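You operate a simulated robot arm through the tools that you are given. There is no shell and no other tool. Be economical: measure what you need, move in short steps, check, and stop when the job is done.

You run a simulated robot arm. Do the job below in one go: nothing can be reset, and whatever is moved stays where it is left.

TASK
Screen the frame: draw the mesh over, catch the bar, roll the spline home.
Fine: roll only with the bar caught, so the mesh ends taut; roller back in its holder, catch open again.
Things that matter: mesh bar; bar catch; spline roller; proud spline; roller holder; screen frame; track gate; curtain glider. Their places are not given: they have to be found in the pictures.

Only the result counts: the job must be done as asked and must still hold three seconds after the hand-in. Knocking over, shifting, dropping, spilling or breaking anything else fails it.

THE ROBOT
A 6-joint arm with a two-finger parallel gripper, fixed in place. Base frame: the origin is at the foot of the arm, x ahead of it, y to its left, z up. Units: mm, rad, N and s.
With the tool pointing down near the work surface it reaches from about 140 to 580 mm from the base axis. Its first joint turns from -1.152 to 1.152 rad. Payload 2.1 kg.
The TCP is the grasp point between the finger pads, 30 mm short of the fingertips. In the tool frame z runs along the fingers and y along their closing line. Largest opening 94 mm; finger width 28, thickness 10; the body of the gripper, 50 by 96 mm, starts 55 mm behind the TCP.
Orientation is that of the tool frame in the base frame, as a unit quaternion [x, y, z, w]. With the fingers straight down and closing along the base's y, the tool's x points along the base's -x, its y along +y and its z along -z.

THE INTERFACE
- The arm moves only by the tool send_rows. Its argument "commands" is a list of rows, each an object of numbers (a shift or turn left out is 0, a gripper value left out holds the last): "x", "y", "z": the shift along the base's x, y, z in units of 25 mm (1.0 is 25 mm); "wx", "wy", "wz": the turn, a rotation vector about the base's x, y, z in units of 6 degrees (1.0 is 6 degrees); "fingers": the opening, from 0 (shut) to 1 (fully open). In form: [{"x": .., "y": .., "z": .., "wx": .., "wy": .., "wz": .., "fingers": ..}, ...]. A call has 1 to 8 rows; each row shifts and turns the commanded pose from where the row before left it. A call with a number of a shift or a turn outside -1 to 1 is refused whole. Rows are played at 5 a second. More than 50 mm and 0.15 rad between two rows, or a gripper value outside its range, and nothing of the call is played. A pose out of reach is approached as far as the arm can. The call stops where the force on the tool passes 90 N (or 10 N more than at its start, if that is more) or the arm is blocked; 0.2 s more then pass. Each finger travels about 72 mm/s and halts on what it meets, pressing with about 41 N; the grip force reading is that of the motor and also rises with nothing between the fingers. The clock runs only during rows and for 0.2 s after the last one: add rows that do not move to give the fingers time. It gives the time, the measured TCP pose, the force on the tool (base axes), the opening and the grip force at its end, in the units of the frame above (readings bear some noise).
- Cameras (640 x 400 px; columns grow to the right, rows downward): "scene" is fixed at [41.2, -361, 489]; the picture's right is [0.88, -0.47, 0.00], its down [-0.25, -0.47, -0.84] and it looks along [0.40, 0.75, -0.54] (base axes); focal length 214 px, centre (320, 200). "wrist" rides on the gripper at [-37, 0, -58] in the tool frame; the picture's right is [0.00, -1.00, 0.00], its down [0.97, 0.00, -0.24] and it looks along [0.24, 0.00, 0.97] (tool axes); focal length 218 px, centre (320, 200).
- camera(camera): a new picture of that camera. It takes no simulated time.
- locate(camera, pixels): for up to 12 pixels [column, row] of the newest picture of that camera ("zoom" is the newest enlarged one), the place [x, y, z] in the base frame of the surface seen there, good to about 2 mm. It takes no simulated time.
- enlarge(camera, box): a new picture of the part [left, top, right, bottom] of that camera's present view, enlarged. It takes no simulated time.
- close_job(): hands the job in; it is judged then, once.

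Work in short steps. Measure before you move; look again where a grasp or a placing could have gone wrong, and mend it. You have 80 turns and 46 pictures in all, those below and enlarged ones among them. Open the gripper and draw the arm clear of the work before you hand the job in, unless the task says otherwise; then end with one line.

The tools are called after "Request:" as a command line: name --argument value ..., lists and objects as JSON in quotes. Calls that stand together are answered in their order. send_rows: Moves the arm, as the interface text tells. Its arguments: {"type":"object","properties":{"commands":{"type":"array","items":{"type":"object","properties":{"x":{"type":"number"},"y":{"type":"number"},"z":{"type":"number"},"wx":{"type":"number"},"wy":{"type":"number"},"wz":{"type":"number"},"fingers":{"type":"number"}}}}},"required":["commands"]} The other tools are called the same way: camera (camera) takes a picture; locate (camera, pixels) gives the place of the surface under pixels of a picture; enlarge (camera, box) takes an enlarged picture of a part of a camera's view; close_job () hands the job in.

At the start:

```text
t: 0.0
ee_pos: [306.4, 3.7, 379.9]
tool_rot: [-0.001, 1.0, 0.001, 0.0]
contact_force: [0.7, -0.6, -0.2]
grip_width: 94.0
finger_force: 0.2
```

scene: 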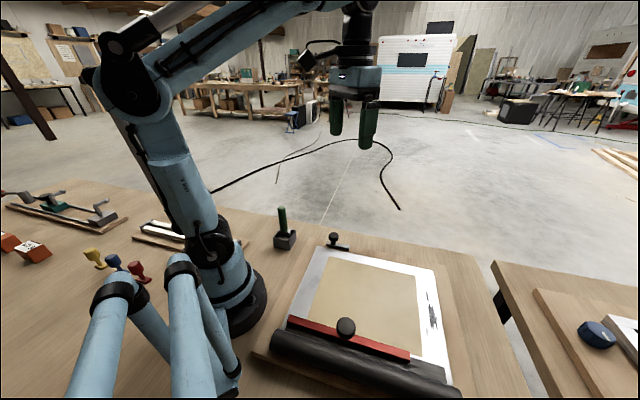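
wrist: 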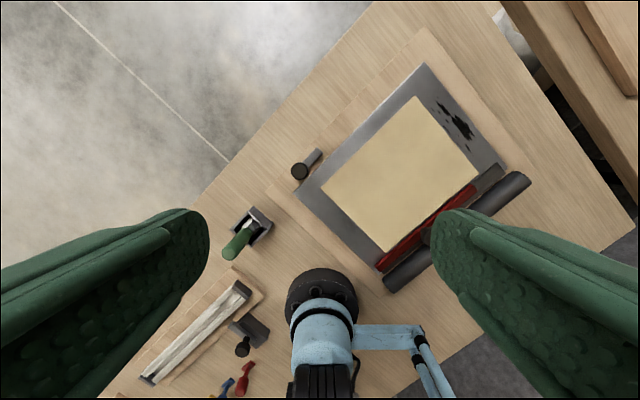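

The frame with red bar is near (350,320), a green-handled tool at (285,230), and a dark knob at (333,240). I'll enlarge these areas.

Request:
enlarge --camera "scene" --box '[240, 190, 480, 400]'

Request:
enlarge --camera "wrist" --box '[120, 140, 380, 400]'

Request:
enlarge --camera "wrist" --box '[260, 20, 560, 300]'

Request:
enlarge --camera "scene" --box '[0, 170, 240, 320]'

```text
1.90 times, centred on (360, 295) of scene
```

zoom: 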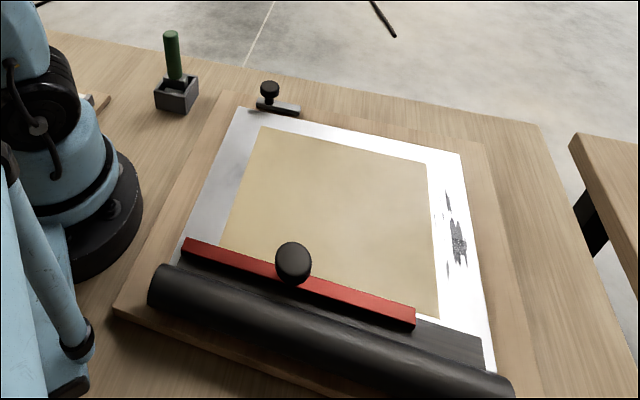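

```text
1.54 times, centred on (250, 270) of wrist
```

zoom: 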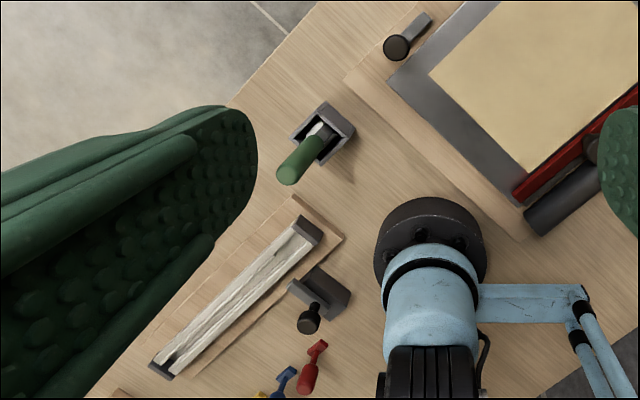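

```text
1.43 times, centred on (410, 160) of wrist
```

zoom: 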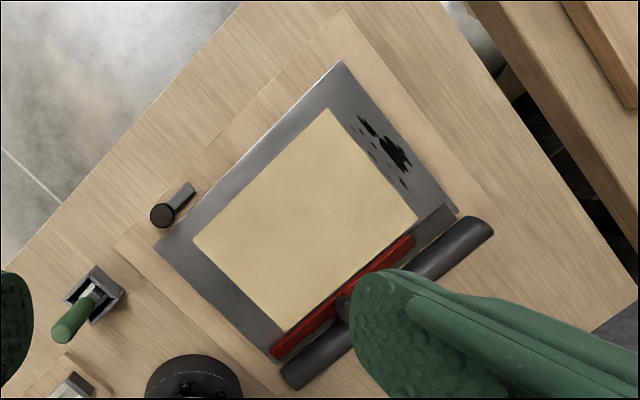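

```text
2.67 times, centred on (120, 245) of scene
```

zoom: 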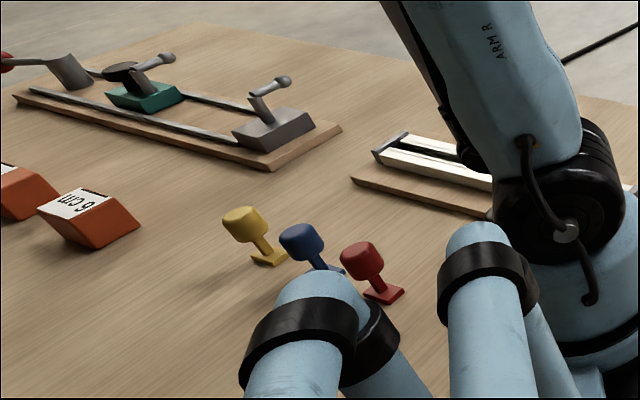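

Measure the main parts now.

Request:
locate --camera "wrist" --pixels '[[300, 171], [316, 155], [240, 242], [260, 222], [298, 192], [425, 65], [505, 168], [380, 262], [416, 98], [322, 190], [477, 168], [386, 252]]'

Request:
locate --camera "scene" --pixels '[[346, 327], [333, 238], [345, 248], [282, 210], [285, 240], [292, 323], [405, 357], [280, 345], [440, 385], [425, 300], [434, 320], [400, 340]]'

```text
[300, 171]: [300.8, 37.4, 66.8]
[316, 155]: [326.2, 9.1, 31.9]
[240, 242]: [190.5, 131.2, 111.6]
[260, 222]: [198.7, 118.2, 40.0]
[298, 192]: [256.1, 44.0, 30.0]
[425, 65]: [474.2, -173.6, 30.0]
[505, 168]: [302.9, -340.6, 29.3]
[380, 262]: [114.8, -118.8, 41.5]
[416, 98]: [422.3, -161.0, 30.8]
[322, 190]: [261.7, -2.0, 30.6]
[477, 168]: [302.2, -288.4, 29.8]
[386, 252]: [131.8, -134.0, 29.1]
```

```text
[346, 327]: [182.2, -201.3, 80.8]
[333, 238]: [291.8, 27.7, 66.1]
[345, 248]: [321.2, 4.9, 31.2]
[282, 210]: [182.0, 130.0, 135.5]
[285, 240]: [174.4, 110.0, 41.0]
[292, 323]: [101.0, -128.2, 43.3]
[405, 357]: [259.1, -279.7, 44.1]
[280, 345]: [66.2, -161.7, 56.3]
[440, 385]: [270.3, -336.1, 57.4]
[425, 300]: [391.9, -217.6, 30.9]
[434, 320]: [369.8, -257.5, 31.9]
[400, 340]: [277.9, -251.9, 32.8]
```

I'll lower to view the catch and roller closely: about 70 mm back, 50 mm left, 130 mm down.

Request:
send_rows --commands '[{"x": -0.5, "y": 0.4, "z": -0.9, "fingers": 1}, {"x": -0.5, "y": 0.4, "z": -0.9}, {"x": -0.5, "y": 0.4, "z": -0.9}, {"x": -0.5, "y": 0.4, "z": -0.9}, {"x": -0.5, "y": 0.4, "z": -0.9}]'

Request:
camera --camera "wrist"

```text
t: 1.2
ee_pos: [242.0, 53.8, 265.5]
tool_rot: [0.0, 1.0, 0.0, 0.001]
contact_force: [0.3, 0.9, 0.2]
grip_width: 94.3
finger_force: 0.2
```

```text
39 pictures are left
```

wrist: 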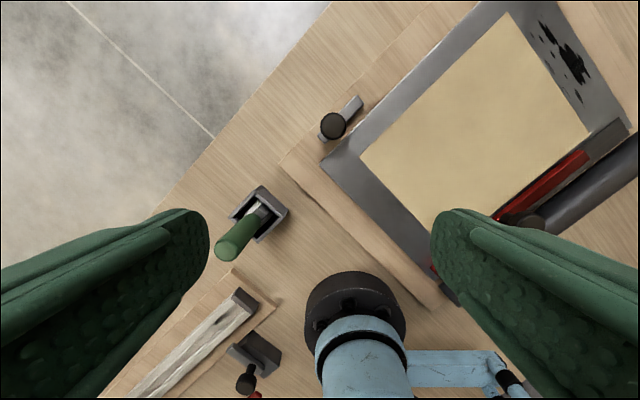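

Request:
enlarge --camera "wrist" --box '[200, 80, 400, 280]'

Request:
enlarge --camera "scene" --box '[260, 195, 380, 270]'

```text
2.00 times, centred on (300, 180) of wrist
```

zoom: 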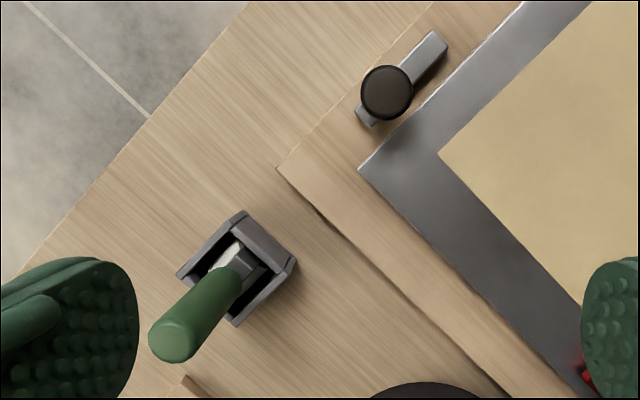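

```text
5.33 times, centred on (320, 232) of scene
```

zoom: 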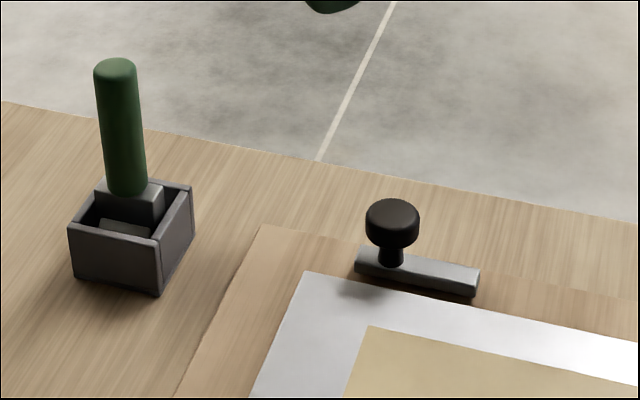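

Measure the catch and roller details in the fresh pictures.

Request:
locate --camera "zoom" --pixels '[[392, 213], [385, 262], [370, 258], [460, 272], [475, 285], [440, 285], [400, 258], [115, 70], [125, 130], [125, 225], [150, 195], [320, 300]]'

Request:
locate --camera "wrist" --pixels '[[333, 126], [356, 103], [351, 100], [321, 137], [312, 142], [291, 162], [233, 248], [256, 214], [248, 202], [285, 210], [262, 187], [240, 242]]'

```text
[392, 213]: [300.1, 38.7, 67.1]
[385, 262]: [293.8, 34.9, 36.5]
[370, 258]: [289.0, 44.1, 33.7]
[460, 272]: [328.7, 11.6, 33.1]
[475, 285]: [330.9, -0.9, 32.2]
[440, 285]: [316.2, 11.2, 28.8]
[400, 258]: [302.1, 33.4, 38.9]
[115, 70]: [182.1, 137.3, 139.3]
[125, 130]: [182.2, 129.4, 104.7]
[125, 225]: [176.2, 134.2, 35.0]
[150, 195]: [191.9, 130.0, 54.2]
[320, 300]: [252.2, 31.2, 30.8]
```

```text
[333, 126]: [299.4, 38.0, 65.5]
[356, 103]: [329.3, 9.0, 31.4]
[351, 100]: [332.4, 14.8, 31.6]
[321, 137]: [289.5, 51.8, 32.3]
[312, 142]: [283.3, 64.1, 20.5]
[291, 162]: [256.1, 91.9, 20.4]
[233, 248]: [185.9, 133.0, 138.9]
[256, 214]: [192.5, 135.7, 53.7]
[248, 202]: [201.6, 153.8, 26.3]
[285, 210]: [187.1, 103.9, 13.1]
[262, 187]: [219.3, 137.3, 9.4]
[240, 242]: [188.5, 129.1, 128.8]
```

The catch is a short lever with a knob at (300,38,66); the roller stands in its holder at about (186,133). Now I go over the bar knob, turning the gripper −45° so that it closes along the draw direction.

Request:
send_rows --commands '[{"y": -1, "wz": -0.94}, {"y": -1, "wz": -0.94}, {"y": -1, "wz": -0.94}, {"y": -1, "wz": -0.94}, {"y": -1, "x": -0.4, "z": -0.5, "wz": -0.94}, {"y": -1, "x": -0.4, "z": -0.5, "wz": -0.94}, {"y": -1, "x": -0.4, "z": -0.5, "wz": -0.93}, {"y": -1, "x": -0.4, "z": -0.5, "wz": -0.93}]'

Request:
send_rows --commands '[{"y": -1, "x": -0.4, "z": -0.3}, {"y": -1, "x": -0.4, "z": -0.3}, {}]'

Request:
camera --camera "wrist"

```text
t: 3.0
ee_pos: [203.5, -145.9, 216.1]
tool_rot: [0.383, 0.924, 0.001, 0.002]
contact_force: [-0.3, 0.7, 0.1]
grip_width: 94.1
finger_force: 0.1
```

```text
t: 3.8
ee_pos: [181.4, -194.8, 201.8]
tool_rot: [0.383, 0.924, 0.001, 0.001]
contact_force: [-0.1, 0.3, -0.6]
grip_width: 94.0
finger_force: 0.0
```

```text
36 pictures are left
```

wrist: 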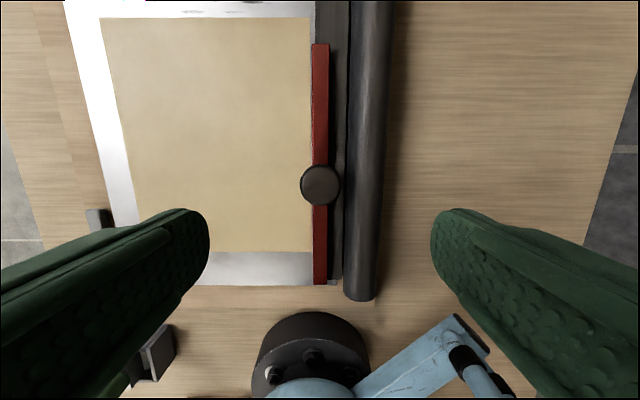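

Knob at (320,185), roll at (370,150). Measure.

Request:
locate --camera "wrist" --pixels '[[320, 185], [304, 185], [337, 185], [314, 100], [327, 100], [350, 100], [368, 100], [338, 100], [320, 275], [320, 48], [120, 150], [100, 220]]'

Request:
enlarge --camera "wrist" --box '[240, 80, 440, 310]'

```text
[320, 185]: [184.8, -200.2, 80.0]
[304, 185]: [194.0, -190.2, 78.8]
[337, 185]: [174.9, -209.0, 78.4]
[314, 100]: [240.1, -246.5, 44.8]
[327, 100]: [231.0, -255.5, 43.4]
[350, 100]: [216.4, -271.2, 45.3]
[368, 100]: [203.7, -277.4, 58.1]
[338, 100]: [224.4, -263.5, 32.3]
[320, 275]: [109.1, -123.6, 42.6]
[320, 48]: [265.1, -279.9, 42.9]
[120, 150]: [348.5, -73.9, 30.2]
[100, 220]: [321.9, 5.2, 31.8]
```

```text
1.74 times, centred on (340, 195) of wrist
```

zoom: 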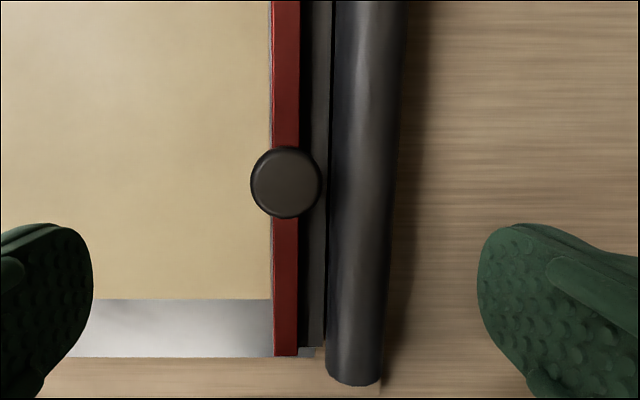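

Knob centre (184.5,−200), top 80, roll top 58. I descend with the fingers half open to TCP z≈90.

Request:
send_rows --commands '[{"x": 0.124, "y": -0.2, "z": -0.8, "fingers": 0.58}, {"z": -0.8}, {"z": -0.8}, {"z": -0.8}, {"z": -0.7}, {"z": -0.57}, {}]'

Request:
send_rows --commands '[{"fingers": 0.2}, {}, {}]'

Request:
camera --camera "wrist"

```text
t: 5.4
ee_pos: [186.7, -202.0, 91.0]
tool_rot: [0.382, 0.924, 0.001, 0.001]
contact_force: [-0.3, 0.6, 0.9]
grip_width: 54.6
finger_force: 0.0
```

```text
t: 6.2
ee_pos: [186.5, -200.7, 90.3]
tool_rot: [0.382, 0.924, 0.002, 0.002]
contact_force: [13.5, 9.2, -12.4]
grip_width: 34.8
finger_force: 44.4
```

```text
34 pictures are left
```

wrist: 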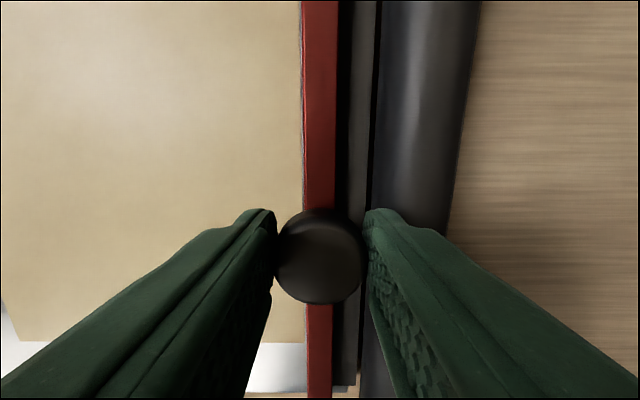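

Knob gripped (34.8 mm). Begin drawing along +x+y, a short test first.

Request:
send_rows --commands '[{"x": 0.3, "y": 0.3}, {"x": 0.3, "y": 0.3}, {"x": 0.3, "y": 0.3}, {}]'

Request:
camera --camera "scene"

```text
t: 7.2
ee_pos: [210.2, -178.9, 90.5]
tool_rot: [0.382, 0.924, -0.001, 0.001]
contact_force: [-9.5, 7.8, -19.7]
grip_width: 35.0
finger_force: 45.0
```

```text
33 pictures are left
```

scene: 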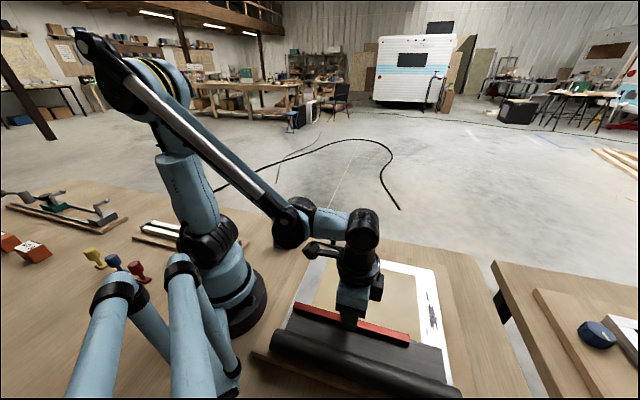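

The bar and mesh follow. Continue drawing.

Request:
send_rows --commands '[{"x": 0.4, "y": 0.4}, {"x": 0.4, "y": 0.4}, {"x": 0.4, "y": 0.4}, {"x": 0.4, "y": 0.4}, {"x": 0.4, "y": 0.4}, {"x": 0.4, "y": 0.4}, {"x": 0.4, "y": 0.4}, {}]'

Request:
send_rows --commands '[{"x": 0.3, "y": 0.3}, {"x": 0.3, "y": 0.3}, {"x": 0.3, "y": 0.3}, {}]'

Request:
camera --camera "wrist"

Request:
enlarge --camera "scene" --box '[240, 200, 480, 400]'

```text
t: 9.0
ee_pos: [279.0, -109.2, 90.5]
tool_rot: [0.382, 0.924, 0.0, 0.002]
contact_force: [-5.8, 6.8, 37.2]
grip_width: 34.9
finger_force: 45.2
```

```text
t: 10.0
ee_pos: [300.7, -88.4, 89.4]
tool_rot: [0.382, 0.924, 0.0, 0.002]
contact_force: [8.7, -9.9, -21.0]
grip_width: 34.8
finger_force: 44.9
```

```text
32 pictures are left
```

wrist: 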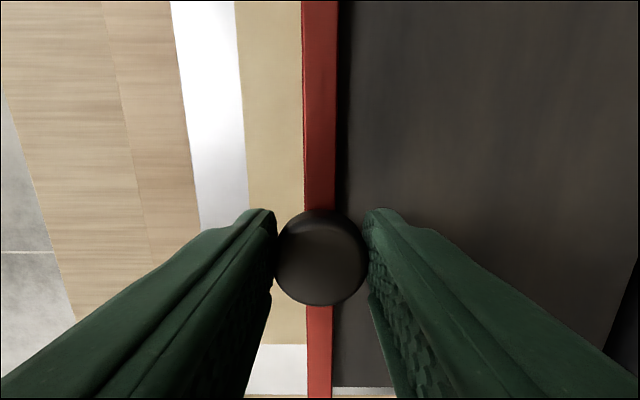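

```text
2.00 times, centred on (360, 300) of scene
```

zoom: 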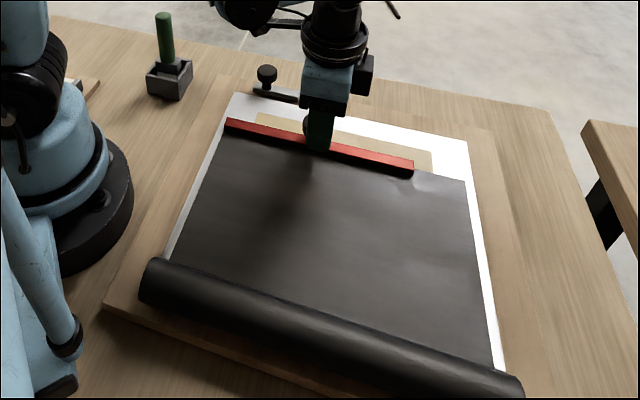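

Bar now at e2≈150 of ~200; continue in smaller steps and watch for a stop.

Request:
send_rows --commands '[{"x": 0.3, "y": 0.3}, {"x": 0.3, "y": 0.3}, {"x": 0.3, "y": 0.3}, {}]'

Request:
send_rows --commands '[{"x": 0.15, "y": 0.15}, {"x": 0.15, "y": 0.15}, {"x": 0.15, "y": 0.15}, {}]'

Request:
enlarge --camera "scene" --box '[270, 210, 470, 340]'

```text
t: 11.0
ee_pos: [324.0, -64.5, 89.0]
tool_rot: [0.381, 0.924, 0.0, 0.001]
contact_force: [2.7, -4.8, -16.8]
grip_width: 35.1
finger_force: 45.5
```

```text
t: 12.0
ee_pos: [335.3, -54.2, 89.2]
tool_rot: [0.382, 0.924, 0.0, 0.001]
contact_force: [0.9, -4.1, -35.1]
grip_width: 35.0
finger_force: 44.5
```

```text
3.08 times, centred on (370, 275) of scene
```

zoom: 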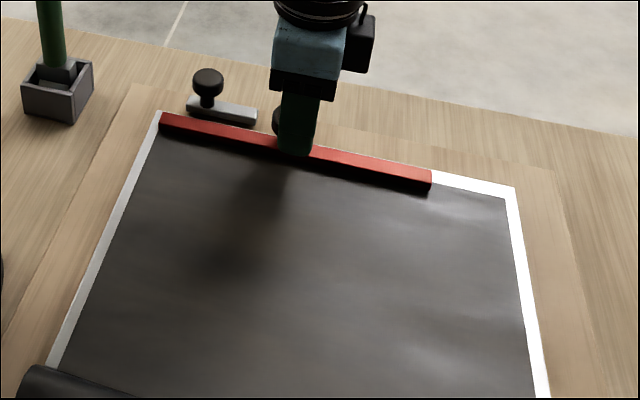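

Bar is on the far rail (e2≈199). Nudge on for a stop.

Request:
send_rows --commands '[{"x": 0.1, "y": 0.1}, {"x": 0.1, "y": 0.1}, {}]'

Request:
enlarge --camera "scene" --box '[290, 215, 420, 295]'

```text
t: 12.8
ee_pos: [339.7, -48.1, 89.9]
tool_rot: [0.382, 0.924, 0.0, 0.002]
contact_force: [5.5, -8.0, -36.4]
grip_width: 35.2
finger_force: 44.7
```

```text
4.92 times, centred on (355, 255) of scene
```

zoom: 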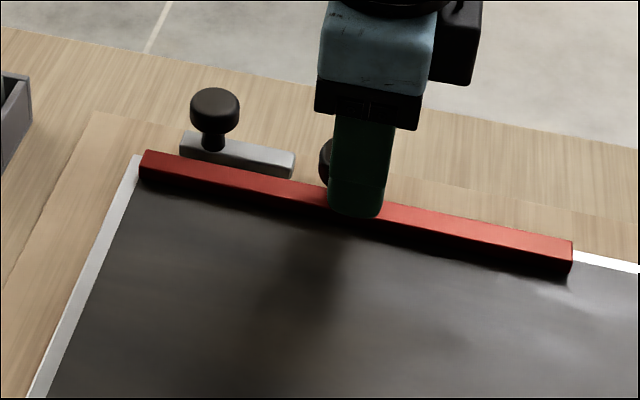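

No stop felt yet. Measure bar far edge against the catch lever.

Request:
locate --camera "zoom" --pixels '[[150, 160], [240, 185], [280, 180], [500, 235], [560, 248], [250, 175], [285, 165], [200, 140], [580, 250], [600, 262], [145, 165], [270, 150]]'

```text
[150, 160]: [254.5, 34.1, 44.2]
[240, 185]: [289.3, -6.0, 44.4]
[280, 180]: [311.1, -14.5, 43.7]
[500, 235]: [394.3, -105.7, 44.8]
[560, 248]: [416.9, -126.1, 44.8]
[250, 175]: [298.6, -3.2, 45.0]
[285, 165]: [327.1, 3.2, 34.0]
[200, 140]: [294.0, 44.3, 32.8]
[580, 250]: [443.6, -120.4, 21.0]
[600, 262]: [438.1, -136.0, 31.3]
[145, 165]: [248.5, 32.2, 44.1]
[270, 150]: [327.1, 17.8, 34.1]
```

Still free. Pull on in small steps until a stop is felt.

Request:
send_rows --commands '[{"x": 0.1, "y": 0.1}, {"x": 0.1, "y": 0.1}, {"x": 0.1, "y": 0.1}, {}]'

Request:
enlarge --camera "scene" --box '[290, 215, 420, 295]'

```text
t: 13.8
ee_pos: [346.6, -40.6, 91.4]
tool_rot: [0.383, 0.924, -0.002, 0.0]
contact_force: [-5.5, -20.7, -33.6]
grip_width: 35.2
finger_force: 45.3
```

```text
4.92 times, centred on (355, 255) of scene
```

zoom: 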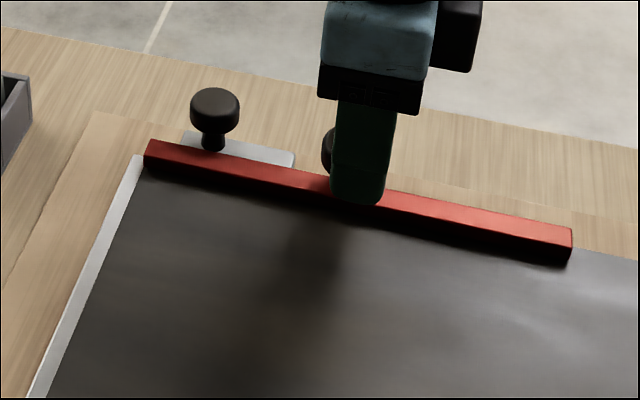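

A small resistance appears (~18 N). Measure bar again.

Request:
locate --camera "zoom" --pixels '[[150, 150], [250, 165], [500, 223], [560, 236], [285, 160], [205, 135], [150, 143], [565, 230], [450, 225], [450, 205], [240, 160], [215, 115]]'

Request:
camera --camera "wrist"

```text
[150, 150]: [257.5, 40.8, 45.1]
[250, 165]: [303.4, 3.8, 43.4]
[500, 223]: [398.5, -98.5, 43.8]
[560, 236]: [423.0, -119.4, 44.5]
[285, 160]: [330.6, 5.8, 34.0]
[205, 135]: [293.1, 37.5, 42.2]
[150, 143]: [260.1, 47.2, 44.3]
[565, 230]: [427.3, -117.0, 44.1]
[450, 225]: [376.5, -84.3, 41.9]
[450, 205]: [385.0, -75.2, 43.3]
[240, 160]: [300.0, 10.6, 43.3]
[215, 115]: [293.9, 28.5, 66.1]
```

```text
27 pictures are left
```

wrist: 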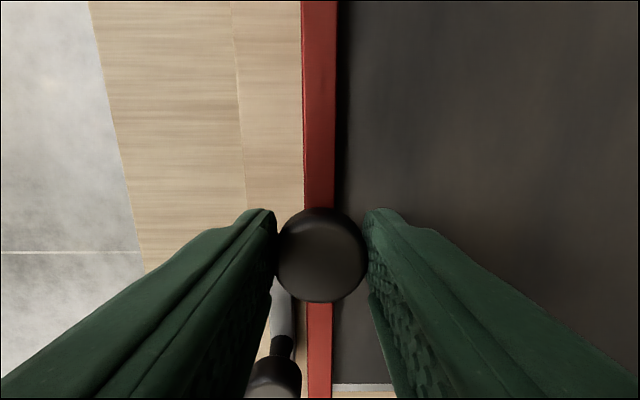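

Test one more small nudge.

Request:
send_rows --commands '[{"x": 0.1, "y": 0.1}, {}, {}]'

```text
t: 14.6
ee_pos: [346.2, -42.1, 91.5]
tool_rot: [0.383, 0.924, -0.008, -0.003]
contact_force: [-39.7, -34.0, 5.4]
grip_width: 34.9
finger_force: 44.9
```

Stop reached (52 N, no motion). Ease off the command, release the knob and rise.

Request:
send_rows --commands '[{"x": -0.14, "y": -0.14}, {}, {"fingers": 0.65}, {}, {}, {"z": 0.8}, {"z": 0.8}, {"z": 0.8}]'

Request:
enlarge --camera "scene" --box '[290, 215, 420, 295]'

```text
t: 16.4
ee_pos: [345.5, -39.6, 149.3]
tool_rot: [0.382, 0.924, 0.001, 0.001]
contact_force: [-0.3, 0.4, 0.0]
grip_width: 60.8
finger_force: 0.0
```

```text
4.92 times, centred on (355, 255) of scene
```

zoom: 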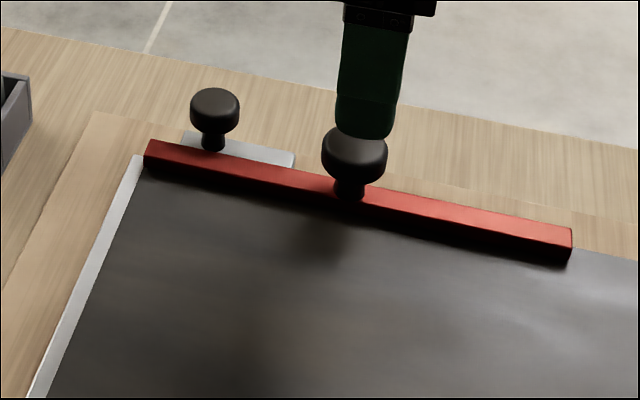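

Bar stays at the stop. Now over the catch knob at about (299,38), turning yaw by +90° so a 90° turn inward ends neutral.

Request:
send_rows --commands '[{"x": -0.23, "y": 0.39, "z": 0.1, "wz": 1}, {"x": -0.23, "y": 0.39, "z": 0.1, "wz": 1}, {"x": -0.23, "y": 0.39, "z": 0.1, "wz": 1}, {"x": -0.23, "y": 0.39, "z": 0.1, "wz": 1}, {"x": -0.23, "y": 0.39, "wz": 1}, {"x": -0.23, "y": 0.39, "wz": 1}, {"x": -0.23, "y": 0.39, "wz": 1}, {"x": -0.23, "y": 0.39, "wz": 1}]'

Request:
send_rows --commands '[{"wz": 1}, {"wz": 1}, {"wz": 1}, {"wz": 1}, {"wz": 1}, {"wz": 1}, {"wz": 1}, {}]'

Request:
camera --camera "wrist"

```text
t: 18.2
ee_pos: [300.9, 36.2, 160.1]
tool_rot: [-0.028, 1.0, 0.002, 0.001]
contact_force: [0.0, -0.5, -0.2]
grip_width: 61.0
finger_force: 0.1
```

```text
t: 20.0
ee_pos: [300.5, 37.6, 160.0]
tool_rot: [-0.384, 0.923, 0.001, 0.0]
contact_force: [0.1, 0.3, -0.4]
grip_width: 61.3
finger_force: 0.1
```

```text
25 pictures are left
```

wrist: 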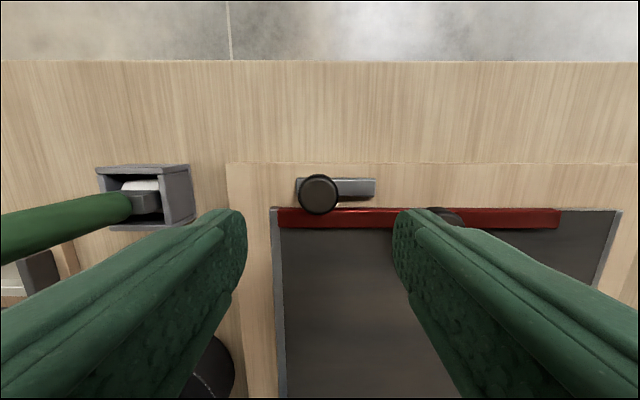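

Knob at (318,194). Locate precise points on knob, lever and bar.

Request:
locate --camera "wrist" --pixels '[[318, 194], [299, 194], [337, 194], [301, 181], [371, 182], [371, 197], [350, 188], [340, 211], [340, 226], [300, 203], [290, 216]]'

Request:
enlarge --camera "wrist" --box '[260, 160, 400, 250]'

```text
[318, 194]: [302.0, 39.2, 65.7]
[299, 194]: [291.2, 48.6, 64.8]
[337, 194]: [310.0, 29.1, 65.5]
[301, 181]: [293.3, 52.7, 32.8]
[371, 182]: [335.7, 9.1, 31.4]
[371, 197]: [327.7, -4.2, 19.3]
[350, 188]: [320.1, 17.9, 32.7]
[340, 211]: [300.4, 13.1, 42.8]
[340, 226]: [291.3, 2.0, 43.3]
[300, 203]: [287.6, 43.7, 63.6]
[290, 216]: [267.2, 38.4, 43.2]
```

```text
4.44 times, centred on (330, 205) of wrist
```

zoom: 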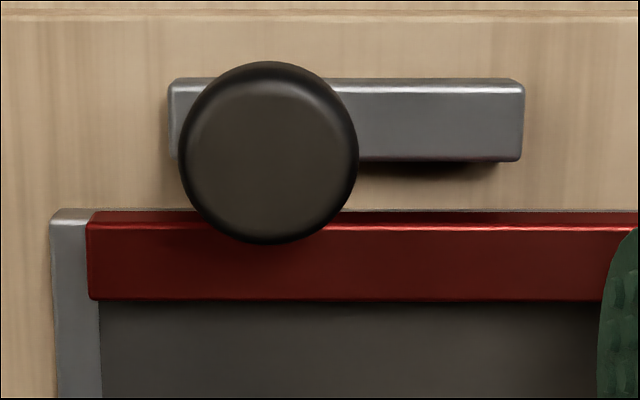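

Knob centre (301,39), diameter 28, top 66. Descend to TCP z≈82 and grip.

Request:
send_rows --commands '[{"x": 0.02, "y": 0.05, "z": -0.8}, {"z": -0.8}, {"z": -0.8}, {"z": -0.72}, {}, {"fingers": 0.15}, {}, {}]'

Request:
send_rows --commands '[{"wz": -0.8}, {"wz": -0.8}, {}]'

Request:
enlarge --camera "scene" --box '[290, 215, 420, 295]'

```text
t: 21.8
ee_pos: [298.7, 37.6, 80.8]
tool_rot: [-0.384, 0.923, 0.002, 0.0]
contact_force: [1.5, 2.1, -14.5]
grip_width: 29.2
finger_force: 45.1
```

```text
t: 22.6
ee_pos: [299.1, 37.7, 82.1]
tool_rot: [-0.304, 0.953, 0.002, 0.001]
contact_force: [0.5, -2.1, -7.2]
grip_width: 29.3
finger_force: 45.4
```

```text
4.92 times, centred on (355, 255) of scene
```

zoom: 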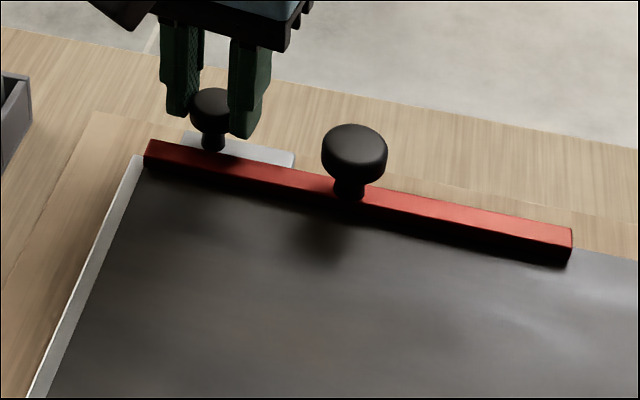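

The lever did not turn with the knob (slipped), so it likely slides. Turn back and try a small slide along +e1 (x+, y−).

Request:
send_rows --commands '[{"wz": 0.8}, {"wz": 0.8}, {}, {"x": 0.15, "y": -0.15}, {"x": 0.1, "y": -0.1}, {}]'

Request:
send_rows --commands '[{"x": -0.25, "y": 0.25}, {}, {"x": -0.15, "y": 0.15}, {"x": -0.1, "y": 0.1}, {}]'

```text
t: 24.0
ee_pos: [305.8, 32.1, 82.9]
tool_rot: [-0.383, 0.924, 0.001, 0.002]
contact_force: [3.1, 5.2, 6.6]
grip_width: 29.4
finger_force: 44.8
```

```text
t: 25.2
ee_pos: [298.9, 39.5, 82.7]
tool_rot: [-0.381, 0.924, -0.013, 0.009]
contact_force: [63.3, -46.6, -21.9]
grip_width: 30.1
finger_force: 45.3
```

It slid freely toward +e1 and stops at its original place on the other side. Slide it on along +e1 by ~20 mm and look.

Request:
send_rows --commands '[{"x": 0.25, "y": -0.25}, {"x": 0.2, "y": -0.2}, {"x": 0.2, "y": -0.2}, {"x": 0.15, "y": -0.15}, {}]'

Request:
enlarge --camera "scene" --box '[290, 215, 420, 295]'

```text
t: 26.4
ee_pos: [312.5, 25.0, 83.1]
tool_rot: [-0.383, 0.924, 0.001, 0.0]
contact_force: [-5.0, -0.8, 6.0]
grip_width: 29.8
finger_force: 44.8
```

```text
4.92 times, centred on (355, 255) of scene
```

zoom: 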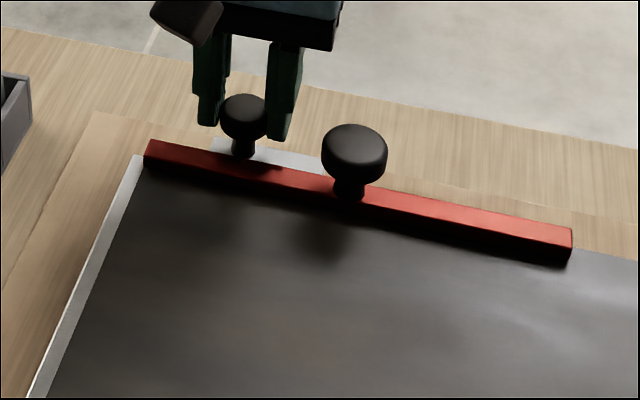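

It slides as a bolt along +e1. Keep sliding to its stop, gently.

Request:
send_rows --commands '[{"x": 0.15, "y": -0.15}, {"x": 0.15, "y": -0.15}, {"x": 0.15, "y": -0.15}, {}]'

Request:
enlarge --camera "scene" --box '[290, 215, 420, 295]'

```text
t: 27.4
ee_pos: [321.1, 15.8, 82.3]
tool_rot: [-0.385, 0.923, 0.008, -0.005]
contact_force: [-43.4, 29.2, -11.7]
grip_width: 29.5
finger_force: 45.0
```

```text
4.92 times, centred on (355, 255) of scene
```

zoom: 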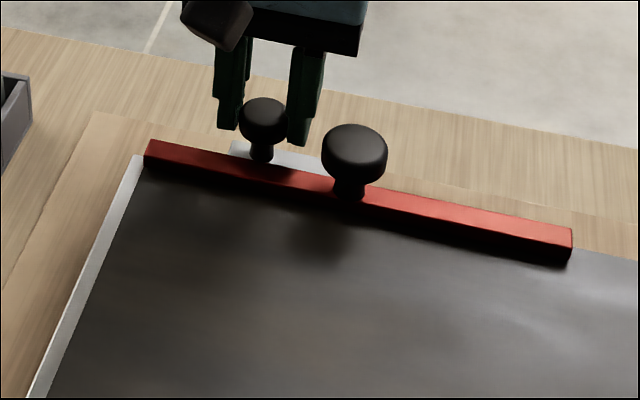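

A firm stop after ~32 mm of travel: catch closed. Ease, release, and rise.

Request:
send_rows --commands '[{"x": -0.1, "y": 0.1}, {"fingers": 0.48}, {}, {"z": 0.8}, {"z": 0.8}, {"z": 0.8}, {"z": 0.8}]'

Request:
camera --camera "wrist"

```text
t: 29.0
ee_pos: [324.0, 16.4, 164.2]
tool_rot: [-0.384, 0.923, 0.001, 0.0]
contact_force: [0.2, 0.2, -0.3]
grip_width: 44.9
finger_force: 0.1
```

```text
20 pictures are left
```

wrist: 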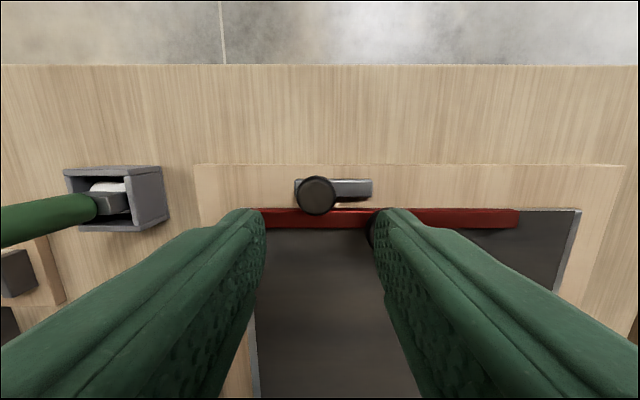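

Catch slid over. Now look at the whole frame for the proud spline.

Request:
enlarge --camera "scene" --box '[250, 220, 480, 400]'

```text
2.22 times, centred on (365, 310) of scene
```

zoom: 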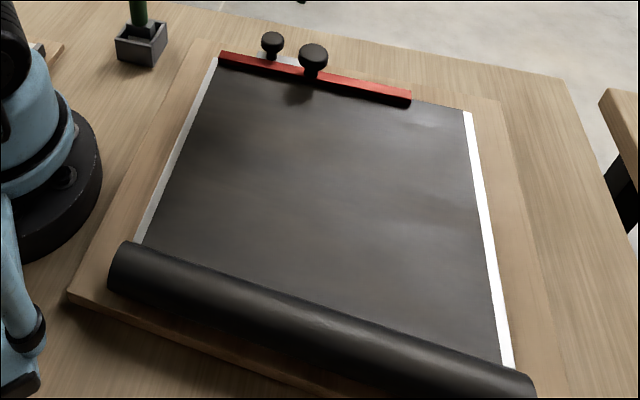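

The dark streaky patch on the right rail at (434,310) is now under the mesh; the spline may be there. I move over that rail to look closely.

Request:
send_rows --commands '[{"z": 0.4, "y": -0.6, "wz": -1}, {"z": 0.4, "y": -0.6, "wz": -1}, {"z": 0.4, "y": -0.6, "wz": -1}, {"y": -0.6, "wz": -1}, {"y": -0.6, "wz": -1}, {"y": -0.6, "wz": -1}, {"y": -0.6, "wz": -1}, {"y": -0.6, "wz": -1}]'

Request:
send_rows --commands '[{"y": -0.7, "x": 0.12, "wz": -1}, {"y": -0.7, "x": 0.12, "wz": -1}, {"y": -0.7, "x": 0.12, "wz": -1}, {"y": -0.7, "x": 0.12, "wz": -1}, {"y": -0.7, "x": 0.12, "wz": -1}, {"y": -0.7, "x": 0.12, "wz": -1}, {"y": -0.8, "x": 0.12, "wz": -1}, {"fingers": 0.9}]'

Request:
camera --camera "wrist"

```text
t: 30.8
ee_pos: [323.5, -104.3, 193.0]
tool_rot: [0.026, 1.0, 0.001, 0.001]
contact_force: [0.1, -0.8, 0.5]
grip_width: 45.0
finger_force: 0.0
```

```text
t: 32.6
ee_pos: [343.5, -231.6, 192.7]
tool_rot: [0.382, 0.924, 0.001, 0.002]
contact_force: [-0.6, 0.7, 0.7]
grip_width: 84.8
finger_force: 0.0
```

```text
18 pictures are left
```

wrist: 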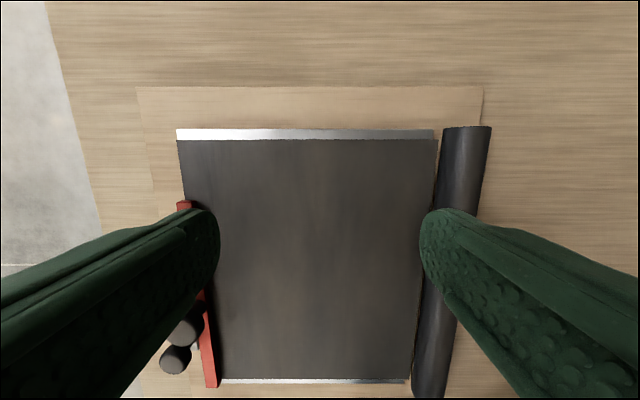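

Enlarge the right rail strip.

Request:
enlarge --camera "wrist" --box '[160, 110, 460, 230]'

Request:
locate --camera "wrist" --pixels '[[300, 134], [300, 142], [300, 150], [300, 160], [300, 170], [300, 190], [300, 230], [220, 155], [380, 155], [182, 145], [437, 145], [462, 140]]'

```text
2.13 times, centred on (310, 170) of wrist
```

zoom: 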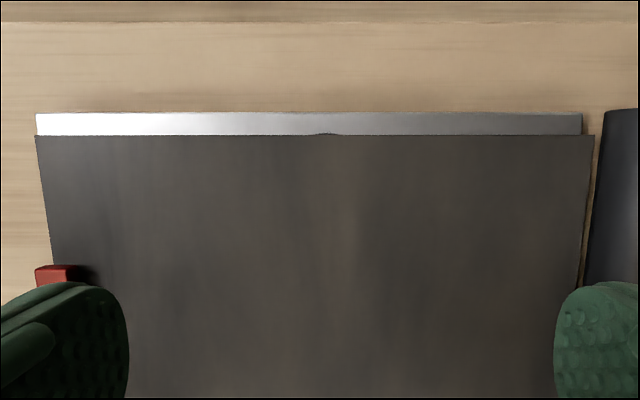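

```text
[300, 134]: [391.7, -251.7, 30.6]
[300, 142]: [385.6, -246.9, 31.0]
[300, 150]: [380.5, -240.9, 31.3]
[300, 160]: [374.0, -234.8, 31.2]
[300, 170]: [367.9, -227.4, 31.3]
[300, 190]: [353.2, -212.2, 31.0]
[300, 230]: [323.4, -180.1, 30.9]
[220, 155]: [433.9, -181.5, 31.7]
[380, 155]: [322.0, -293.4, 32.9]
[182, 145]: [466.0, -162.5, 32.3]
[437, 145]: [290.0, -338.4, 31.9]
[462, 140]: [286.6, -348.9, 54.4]
```

Something slightly bulges at the mesh's right edge near (312,139). Enlarge the scene camera's view of that rail and the far corner.

Request:
enlarge --camera "scene" --box '[390, 255, 450, 355]'

Request:
enlarge --camera "wrist" --box '[270, 115, 350, 165]'

```text
4.00 times, centred on (420, 305) of scene
```

zoom: 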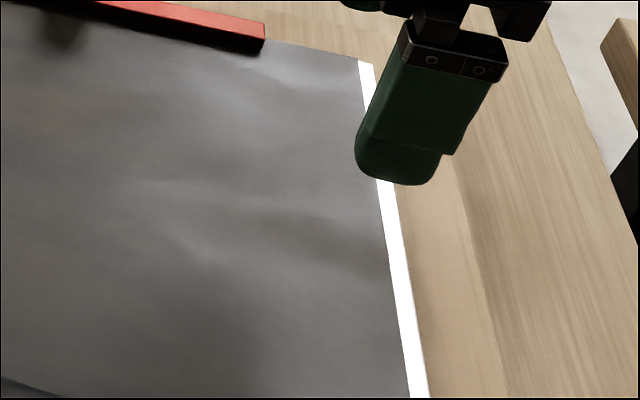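

```text
8.00 times, centred on (310, 140) of wrist
```

zoom: 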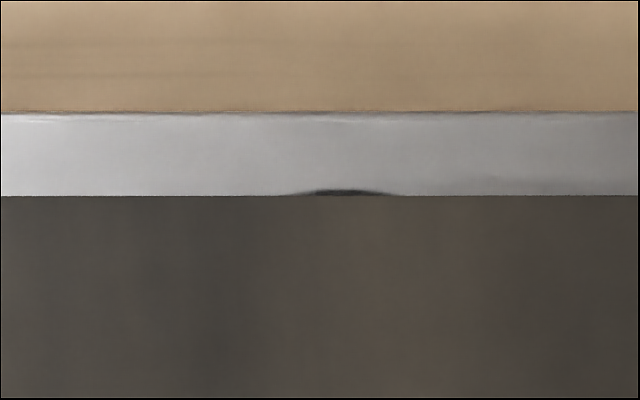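

That patch is just a mark on the rail. Check the near (roll-side) rail for the spline.

Request:
enlarge --camera "wrist" --box '[370, 110, 500, 210]'

Request:
enlarge --camera "scene" --box '[270, 280, 460, 400]'

```text
4.00 times, centred on (435, 160) of wrist
```

zoom: 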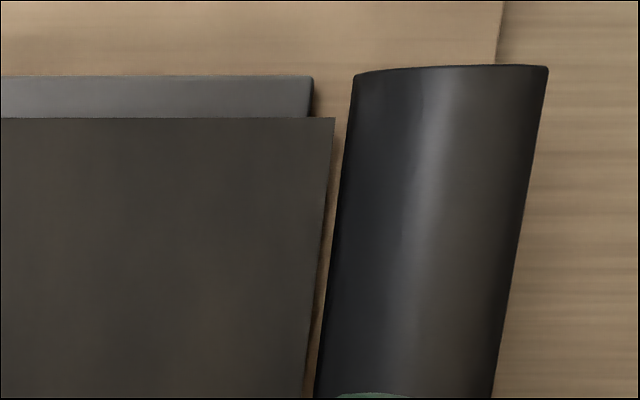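

```text
3.33 times, centred on (365, 340) of scene
```

zoom: 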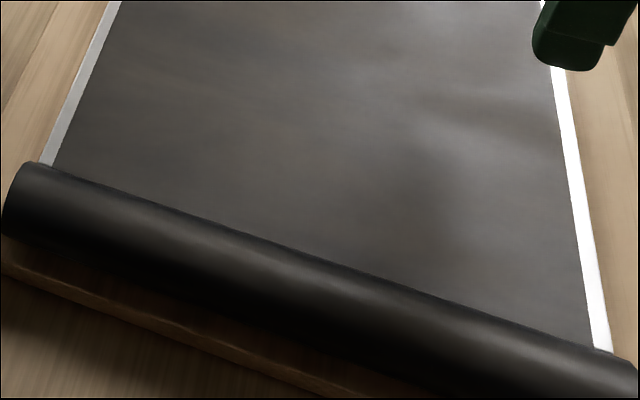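

Nothing obvious by eye; probe heights over the mesh with locate for a raised line.

Request:
locate --camera "wrist" --pixels '[[400, 146], [400, 152], [400, 158], [400, 164], [400, 172], [400, 182], [360, 146], [360, 152], [360, 158], [360, 164], [360, 172], [360, 182]]'

Request:
locate --camera "wrist" --pixels '[[240, 146], [240, 152], [240, 158], [240, 164], [240, 172], [240, 182], [425, 160], [410, 180], [195, 160], [205, 180], [300, 370], [250, 370]]'

Request:
locate --camera "zoom" --pixels '[[70, 160], [100, 170], [120, 100], [90, 100], [200, 180], [300, 150], [400, 250], [500, 300], [580, 320], [560, 250], [540, 150], [250, 60]]'

```text
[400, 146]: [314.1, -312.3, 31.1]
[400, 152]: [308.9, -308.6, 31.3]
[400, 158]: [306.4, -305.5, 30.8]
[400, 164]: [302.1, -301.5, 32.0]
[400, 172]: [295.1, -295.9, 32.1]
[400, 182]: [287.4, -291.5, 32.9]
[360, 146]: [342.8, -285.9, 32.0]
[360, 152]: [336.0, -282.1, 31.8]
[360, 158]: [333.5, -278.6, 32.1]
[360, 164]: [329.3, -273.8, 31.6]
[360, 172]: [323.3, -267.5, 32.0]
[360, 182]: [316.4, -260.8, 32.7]
```

```text
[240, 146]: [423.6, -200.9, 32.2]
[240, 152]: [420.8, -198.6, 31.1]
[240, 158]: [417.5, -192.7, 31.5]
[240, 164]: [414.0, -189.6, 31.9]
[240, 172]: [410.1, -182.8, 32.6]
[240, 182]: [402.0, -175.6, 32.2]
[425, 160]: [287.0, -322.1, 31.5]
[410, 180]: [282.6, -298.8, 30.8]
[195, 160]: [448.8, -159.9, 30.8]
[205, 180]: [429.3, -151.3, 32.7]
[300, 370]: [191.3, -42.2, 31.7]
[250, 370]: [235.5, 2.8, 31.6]
```

```text
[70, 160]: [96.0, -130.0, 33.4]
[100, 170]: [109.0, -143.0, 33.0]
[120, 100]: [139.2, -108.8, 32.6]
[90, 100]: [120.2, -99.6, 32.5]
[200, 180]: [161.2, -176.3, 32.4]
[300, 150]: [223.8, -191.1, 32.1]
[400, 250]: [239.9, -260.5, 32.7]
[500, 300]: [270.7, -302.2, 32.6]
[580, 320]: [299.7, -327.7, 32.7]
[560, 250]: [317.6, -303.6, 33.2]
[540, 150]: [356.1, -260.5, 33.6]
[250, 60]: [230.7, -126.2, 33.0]
```

No spline relief yet visible. I'll go look at the roller and its holder (and the left items), turning to +45° yaw on the way.

Request:
send_rows --commands '[{"x": -0.3, "y": 0.9, "z": 0.4, "wz": 1}, {"x": -0.3, "y": 0.9, "z": 0.4, "wz": 1}, {"x": -0.3, "y": 0.9, "z": 0.4, "wz": 1}, {"x": -0.3, "y": 0.9, "z": 0.4, "wz": 1}, {"x": -0.3, "y": 0.9, "z": 0.4, "wz": 1}, {"x": -0.3, "y": 0.9, "z": 0.4, "wz": 1}, {"x": -0.3, "y": 0.9, "wz": 1}, {"x": -0.3, "y": 0.9, "wz": 1}]'

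Request:
send_rows --commands '[{"x": -0.35, "y": 0.9, "wz": 1}, {"x": -0.35, "y": 0.9, "wz": 1}, {"x": -0.35, "y": 0.9, "wz": 1}, {"x": -0.35, "y": 0.9, "wz": 1}, {"x": -0.35, "y": 0.9, "wz": 1}, {"x": -0.35, "y": 0.9, "wz": 1}, {"x": -0.35, "y": 0.9, "wz": 1}, {}]'

Request:
camera --camera "wrist"

```text
t: 34.4
ee_pos: [282.9, -47.8, 251.6]
tool_rot: [-0.027, 1.0, 0.001, 0.001]
contact_force: [0.2, -0.4, 0.0]
grip_width: 84.8
finger_force: 0.0
```

```text
t: 36.2
ee_pos: [220.5, 108.7, 253.0]
tool_rot: [-0.384, 0.923, 0.001, 0.0]
contact_force: [-0.1, 1.2, 0.2]
grip_width: 84.8
finger_force: 0.0
```

```text
12 pictures are left
```

wrist: 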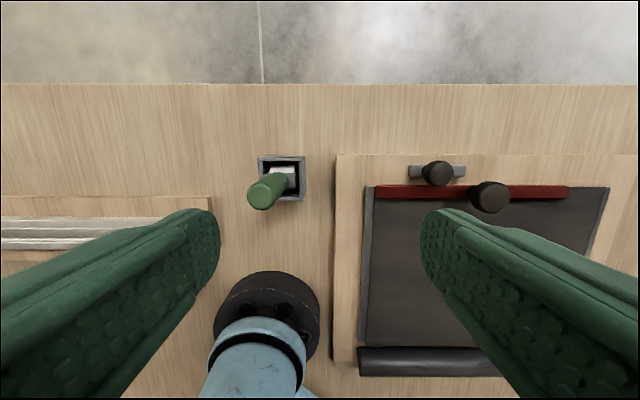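

Roller handle top at (262,192). Enlarge to see wheel orientation.

Request:
enlarge --camera "wrist" --box '[240, 145, 320, 215]'

Request:
locate --camera "wrist" --pixels '[[262, 192], [258, 200], [268, 188], [280, 183], [283, 170], [260, 160], [304, 158], [304, 200], [262, 158], [290, 180], [275, 183], [250, 193]]'

```text
5.71 times, centred on (280, 180) of wrist
```

zoom: 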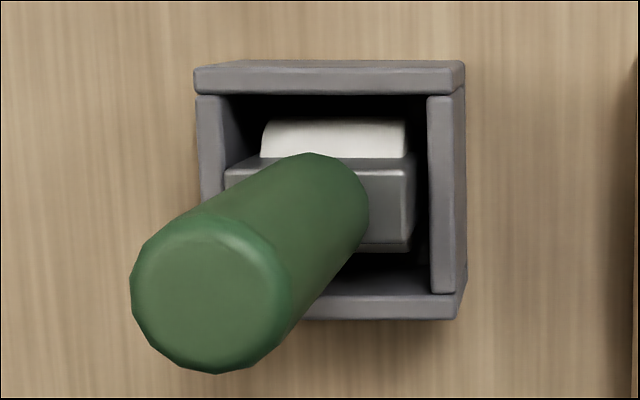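

```text
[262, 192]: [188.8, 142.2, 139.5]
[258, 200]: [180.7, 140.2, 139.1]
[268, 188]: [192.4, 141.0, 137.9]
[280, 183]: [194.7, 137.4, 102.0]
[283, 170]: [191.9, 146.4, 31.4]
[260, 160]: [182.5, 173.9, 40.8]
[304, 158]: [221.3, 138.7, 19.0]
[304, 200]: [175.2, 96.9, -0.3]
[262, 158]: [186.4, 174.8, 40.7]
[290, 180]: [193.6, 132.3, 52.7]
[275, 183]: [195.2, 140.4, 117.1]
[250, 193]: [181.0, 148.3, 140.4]
```

The wheel's axis lies along e1, so as parked it rolls along e2 — matching the long free right rail. Handle axis ≈(186.5,141). Go above, descend to z≈106, grip.

Request:
send_rows --commands '[{"x": -0.68, "y": 0.65}, {"x": -0.68, "y": 0.64}, {"z": -0.9}, {"z": -0.9}, {"z": -0.9}, {"z": -0.9}, {"z": -0.9}, {"z": -0.9}]'

Request:
send_rows --commands '[{"z": -0.48}, {}, {"fingers": 0.1}, {}, {}, {}]'

Request:
camera --camera "wrist"

```text
t: 38.0
ee_pos: [188.9, 140.7, 118.0]
tool_rot: [-0.383, 0.924, 0.001, 0.001]
contact_force: [-0.2, 0.6, -0.1]
grip_width: 84.8
finger_force: 0.0
```

```text
t: 39.4
ee_pos: [186.6, 140.8, 107.9]
tool_rot: [-0.384, 0.923, 0.002, 0.0]
contact_force: [-8.1, 8.4, -3.4]
grip_width: 22.9
finger_force: 41.0
```

```text
10 pictures are left
```

wrist: 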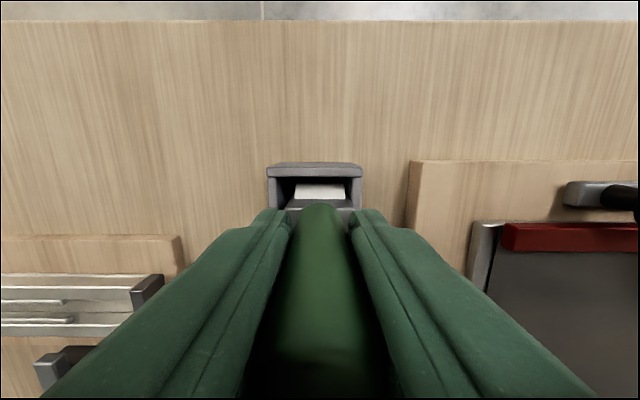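

Roller gripped (22.9 mm) at (186.6,140.8,107.9). Lift straight up 100 mm.

Request:
send_rows --commands '[{"z": 0.5}, {"z": 0.7}, {"z": 0.7}, {"z": 0.7}, {"z": 0.7}, {"z": 0.7}, {}]'

Request:
enlarge --camera "scene" --box '[240, 130, 360, 260]'

```text
t: 41.0
ee_pos: [188.0, 140.7, 205.3]
tool_rot: [-0.383, 0.924, 0.002, 0.0]
contact_force: [-0.4, 1.0, -1.0]
grip_width: 22.9
finger_force: 41.3
```

```text
3.08 times, centred on (300, 195) of scene
```

zoom: 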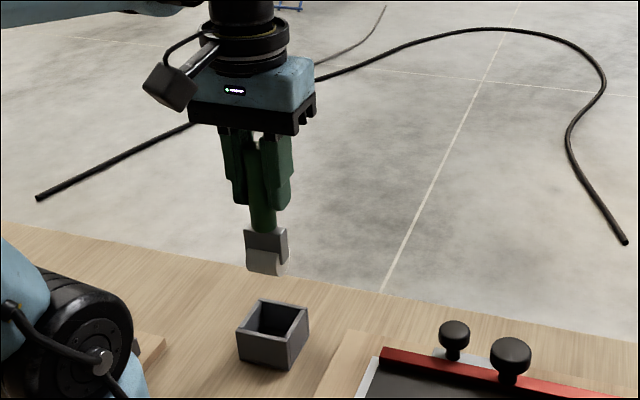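

Roller lifted with its wheel below. Measure wheel bottom and holder.

Request:
locate --camera "zoom" --pixels '[[262, 272], [250, 265], [265, 258], [280, 262], [246, 245], [262, 215], [240, 335], [305, 312], [262, 300], [290, 358]]'

Request:
send_rows --commands '[{"x": 0.45, "y": -0.95}, {"x": 0.45, "y": -0.95}, {"x": 0.45, "y": -0.95}, {"x": 0.45, "y": -0.95}, {"x": 0.45, "y": -0.95}, {"x": 0.45, "y": -0.95}, {"x": 0.45, "y": -0.95}, {"x": 0.45, "y": -0.95}]'

Request:
send_rows --commands '[{"x": 0.45, "y": -0.95}, {"x": 0.45, "y": -0.95}, {"x": 0.45, "y": -0.95}, {"x": 0.45, "y": -0.95}, {"x": 0.45, "y": -0.95}, {"x": 0.45, "y": -0.95}, {"x": 0.45, "y": -0.95}, {"x": 0.45, "y": -0.95}]'

```text
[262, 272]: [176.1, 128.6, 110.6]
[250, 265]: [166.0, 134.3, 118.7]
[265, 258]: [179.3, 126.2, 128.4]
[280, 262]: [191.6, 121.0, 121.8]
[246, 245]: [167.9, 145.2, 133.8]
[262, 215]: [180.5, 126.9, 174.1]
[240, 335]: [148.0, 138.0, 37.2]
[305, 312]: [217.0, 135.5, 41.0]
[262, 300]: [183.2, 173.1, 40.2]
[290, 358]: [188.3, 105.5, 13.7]
```

```text
t: 42.8
ee_pos: [278.4, -50.3, 204.8]
tool_rot: [-0.383, 0.924, 0.002, 0.001]
contact_force: [-0.4, 0.1, -1.2]
grip_width: 22.7
finger_force: 41.3
```

```text
t: 44.6
ee_pos: [369.6, -241.2, 206.2]
tool_rot: [-0.384, 0.923, 0.001, 0.0]
contact_force: [0.3, 0.3, -0.3]
grip_width: 22.9
finger_force: 41.6
```

Wheel bottom is ≈98 mm below TCP. Now over the right rail; lower to TCP z≈150 and look.

Request:
send_rows --commands '[{"z": -0.7}, {"z": -0.7}, {"z": -0.7}, {}]'

Request:
camera --camera "wrist"

```text
t: 45.6
ee_pos: [366.5, -239.7, 152.2]
tool_rot: [-0.383, 0.924, 0.001, 0.0]
contact_force: [-0.2, 0.2, -0.7]
grip_width: 23.3
finger_force: 40.9
```

```text
8 pictures are left
```

wrist: 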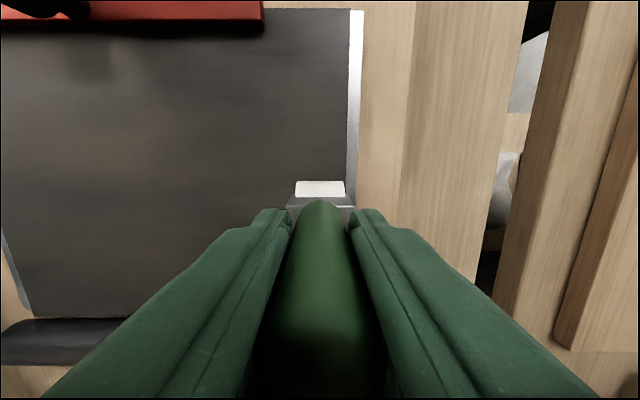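

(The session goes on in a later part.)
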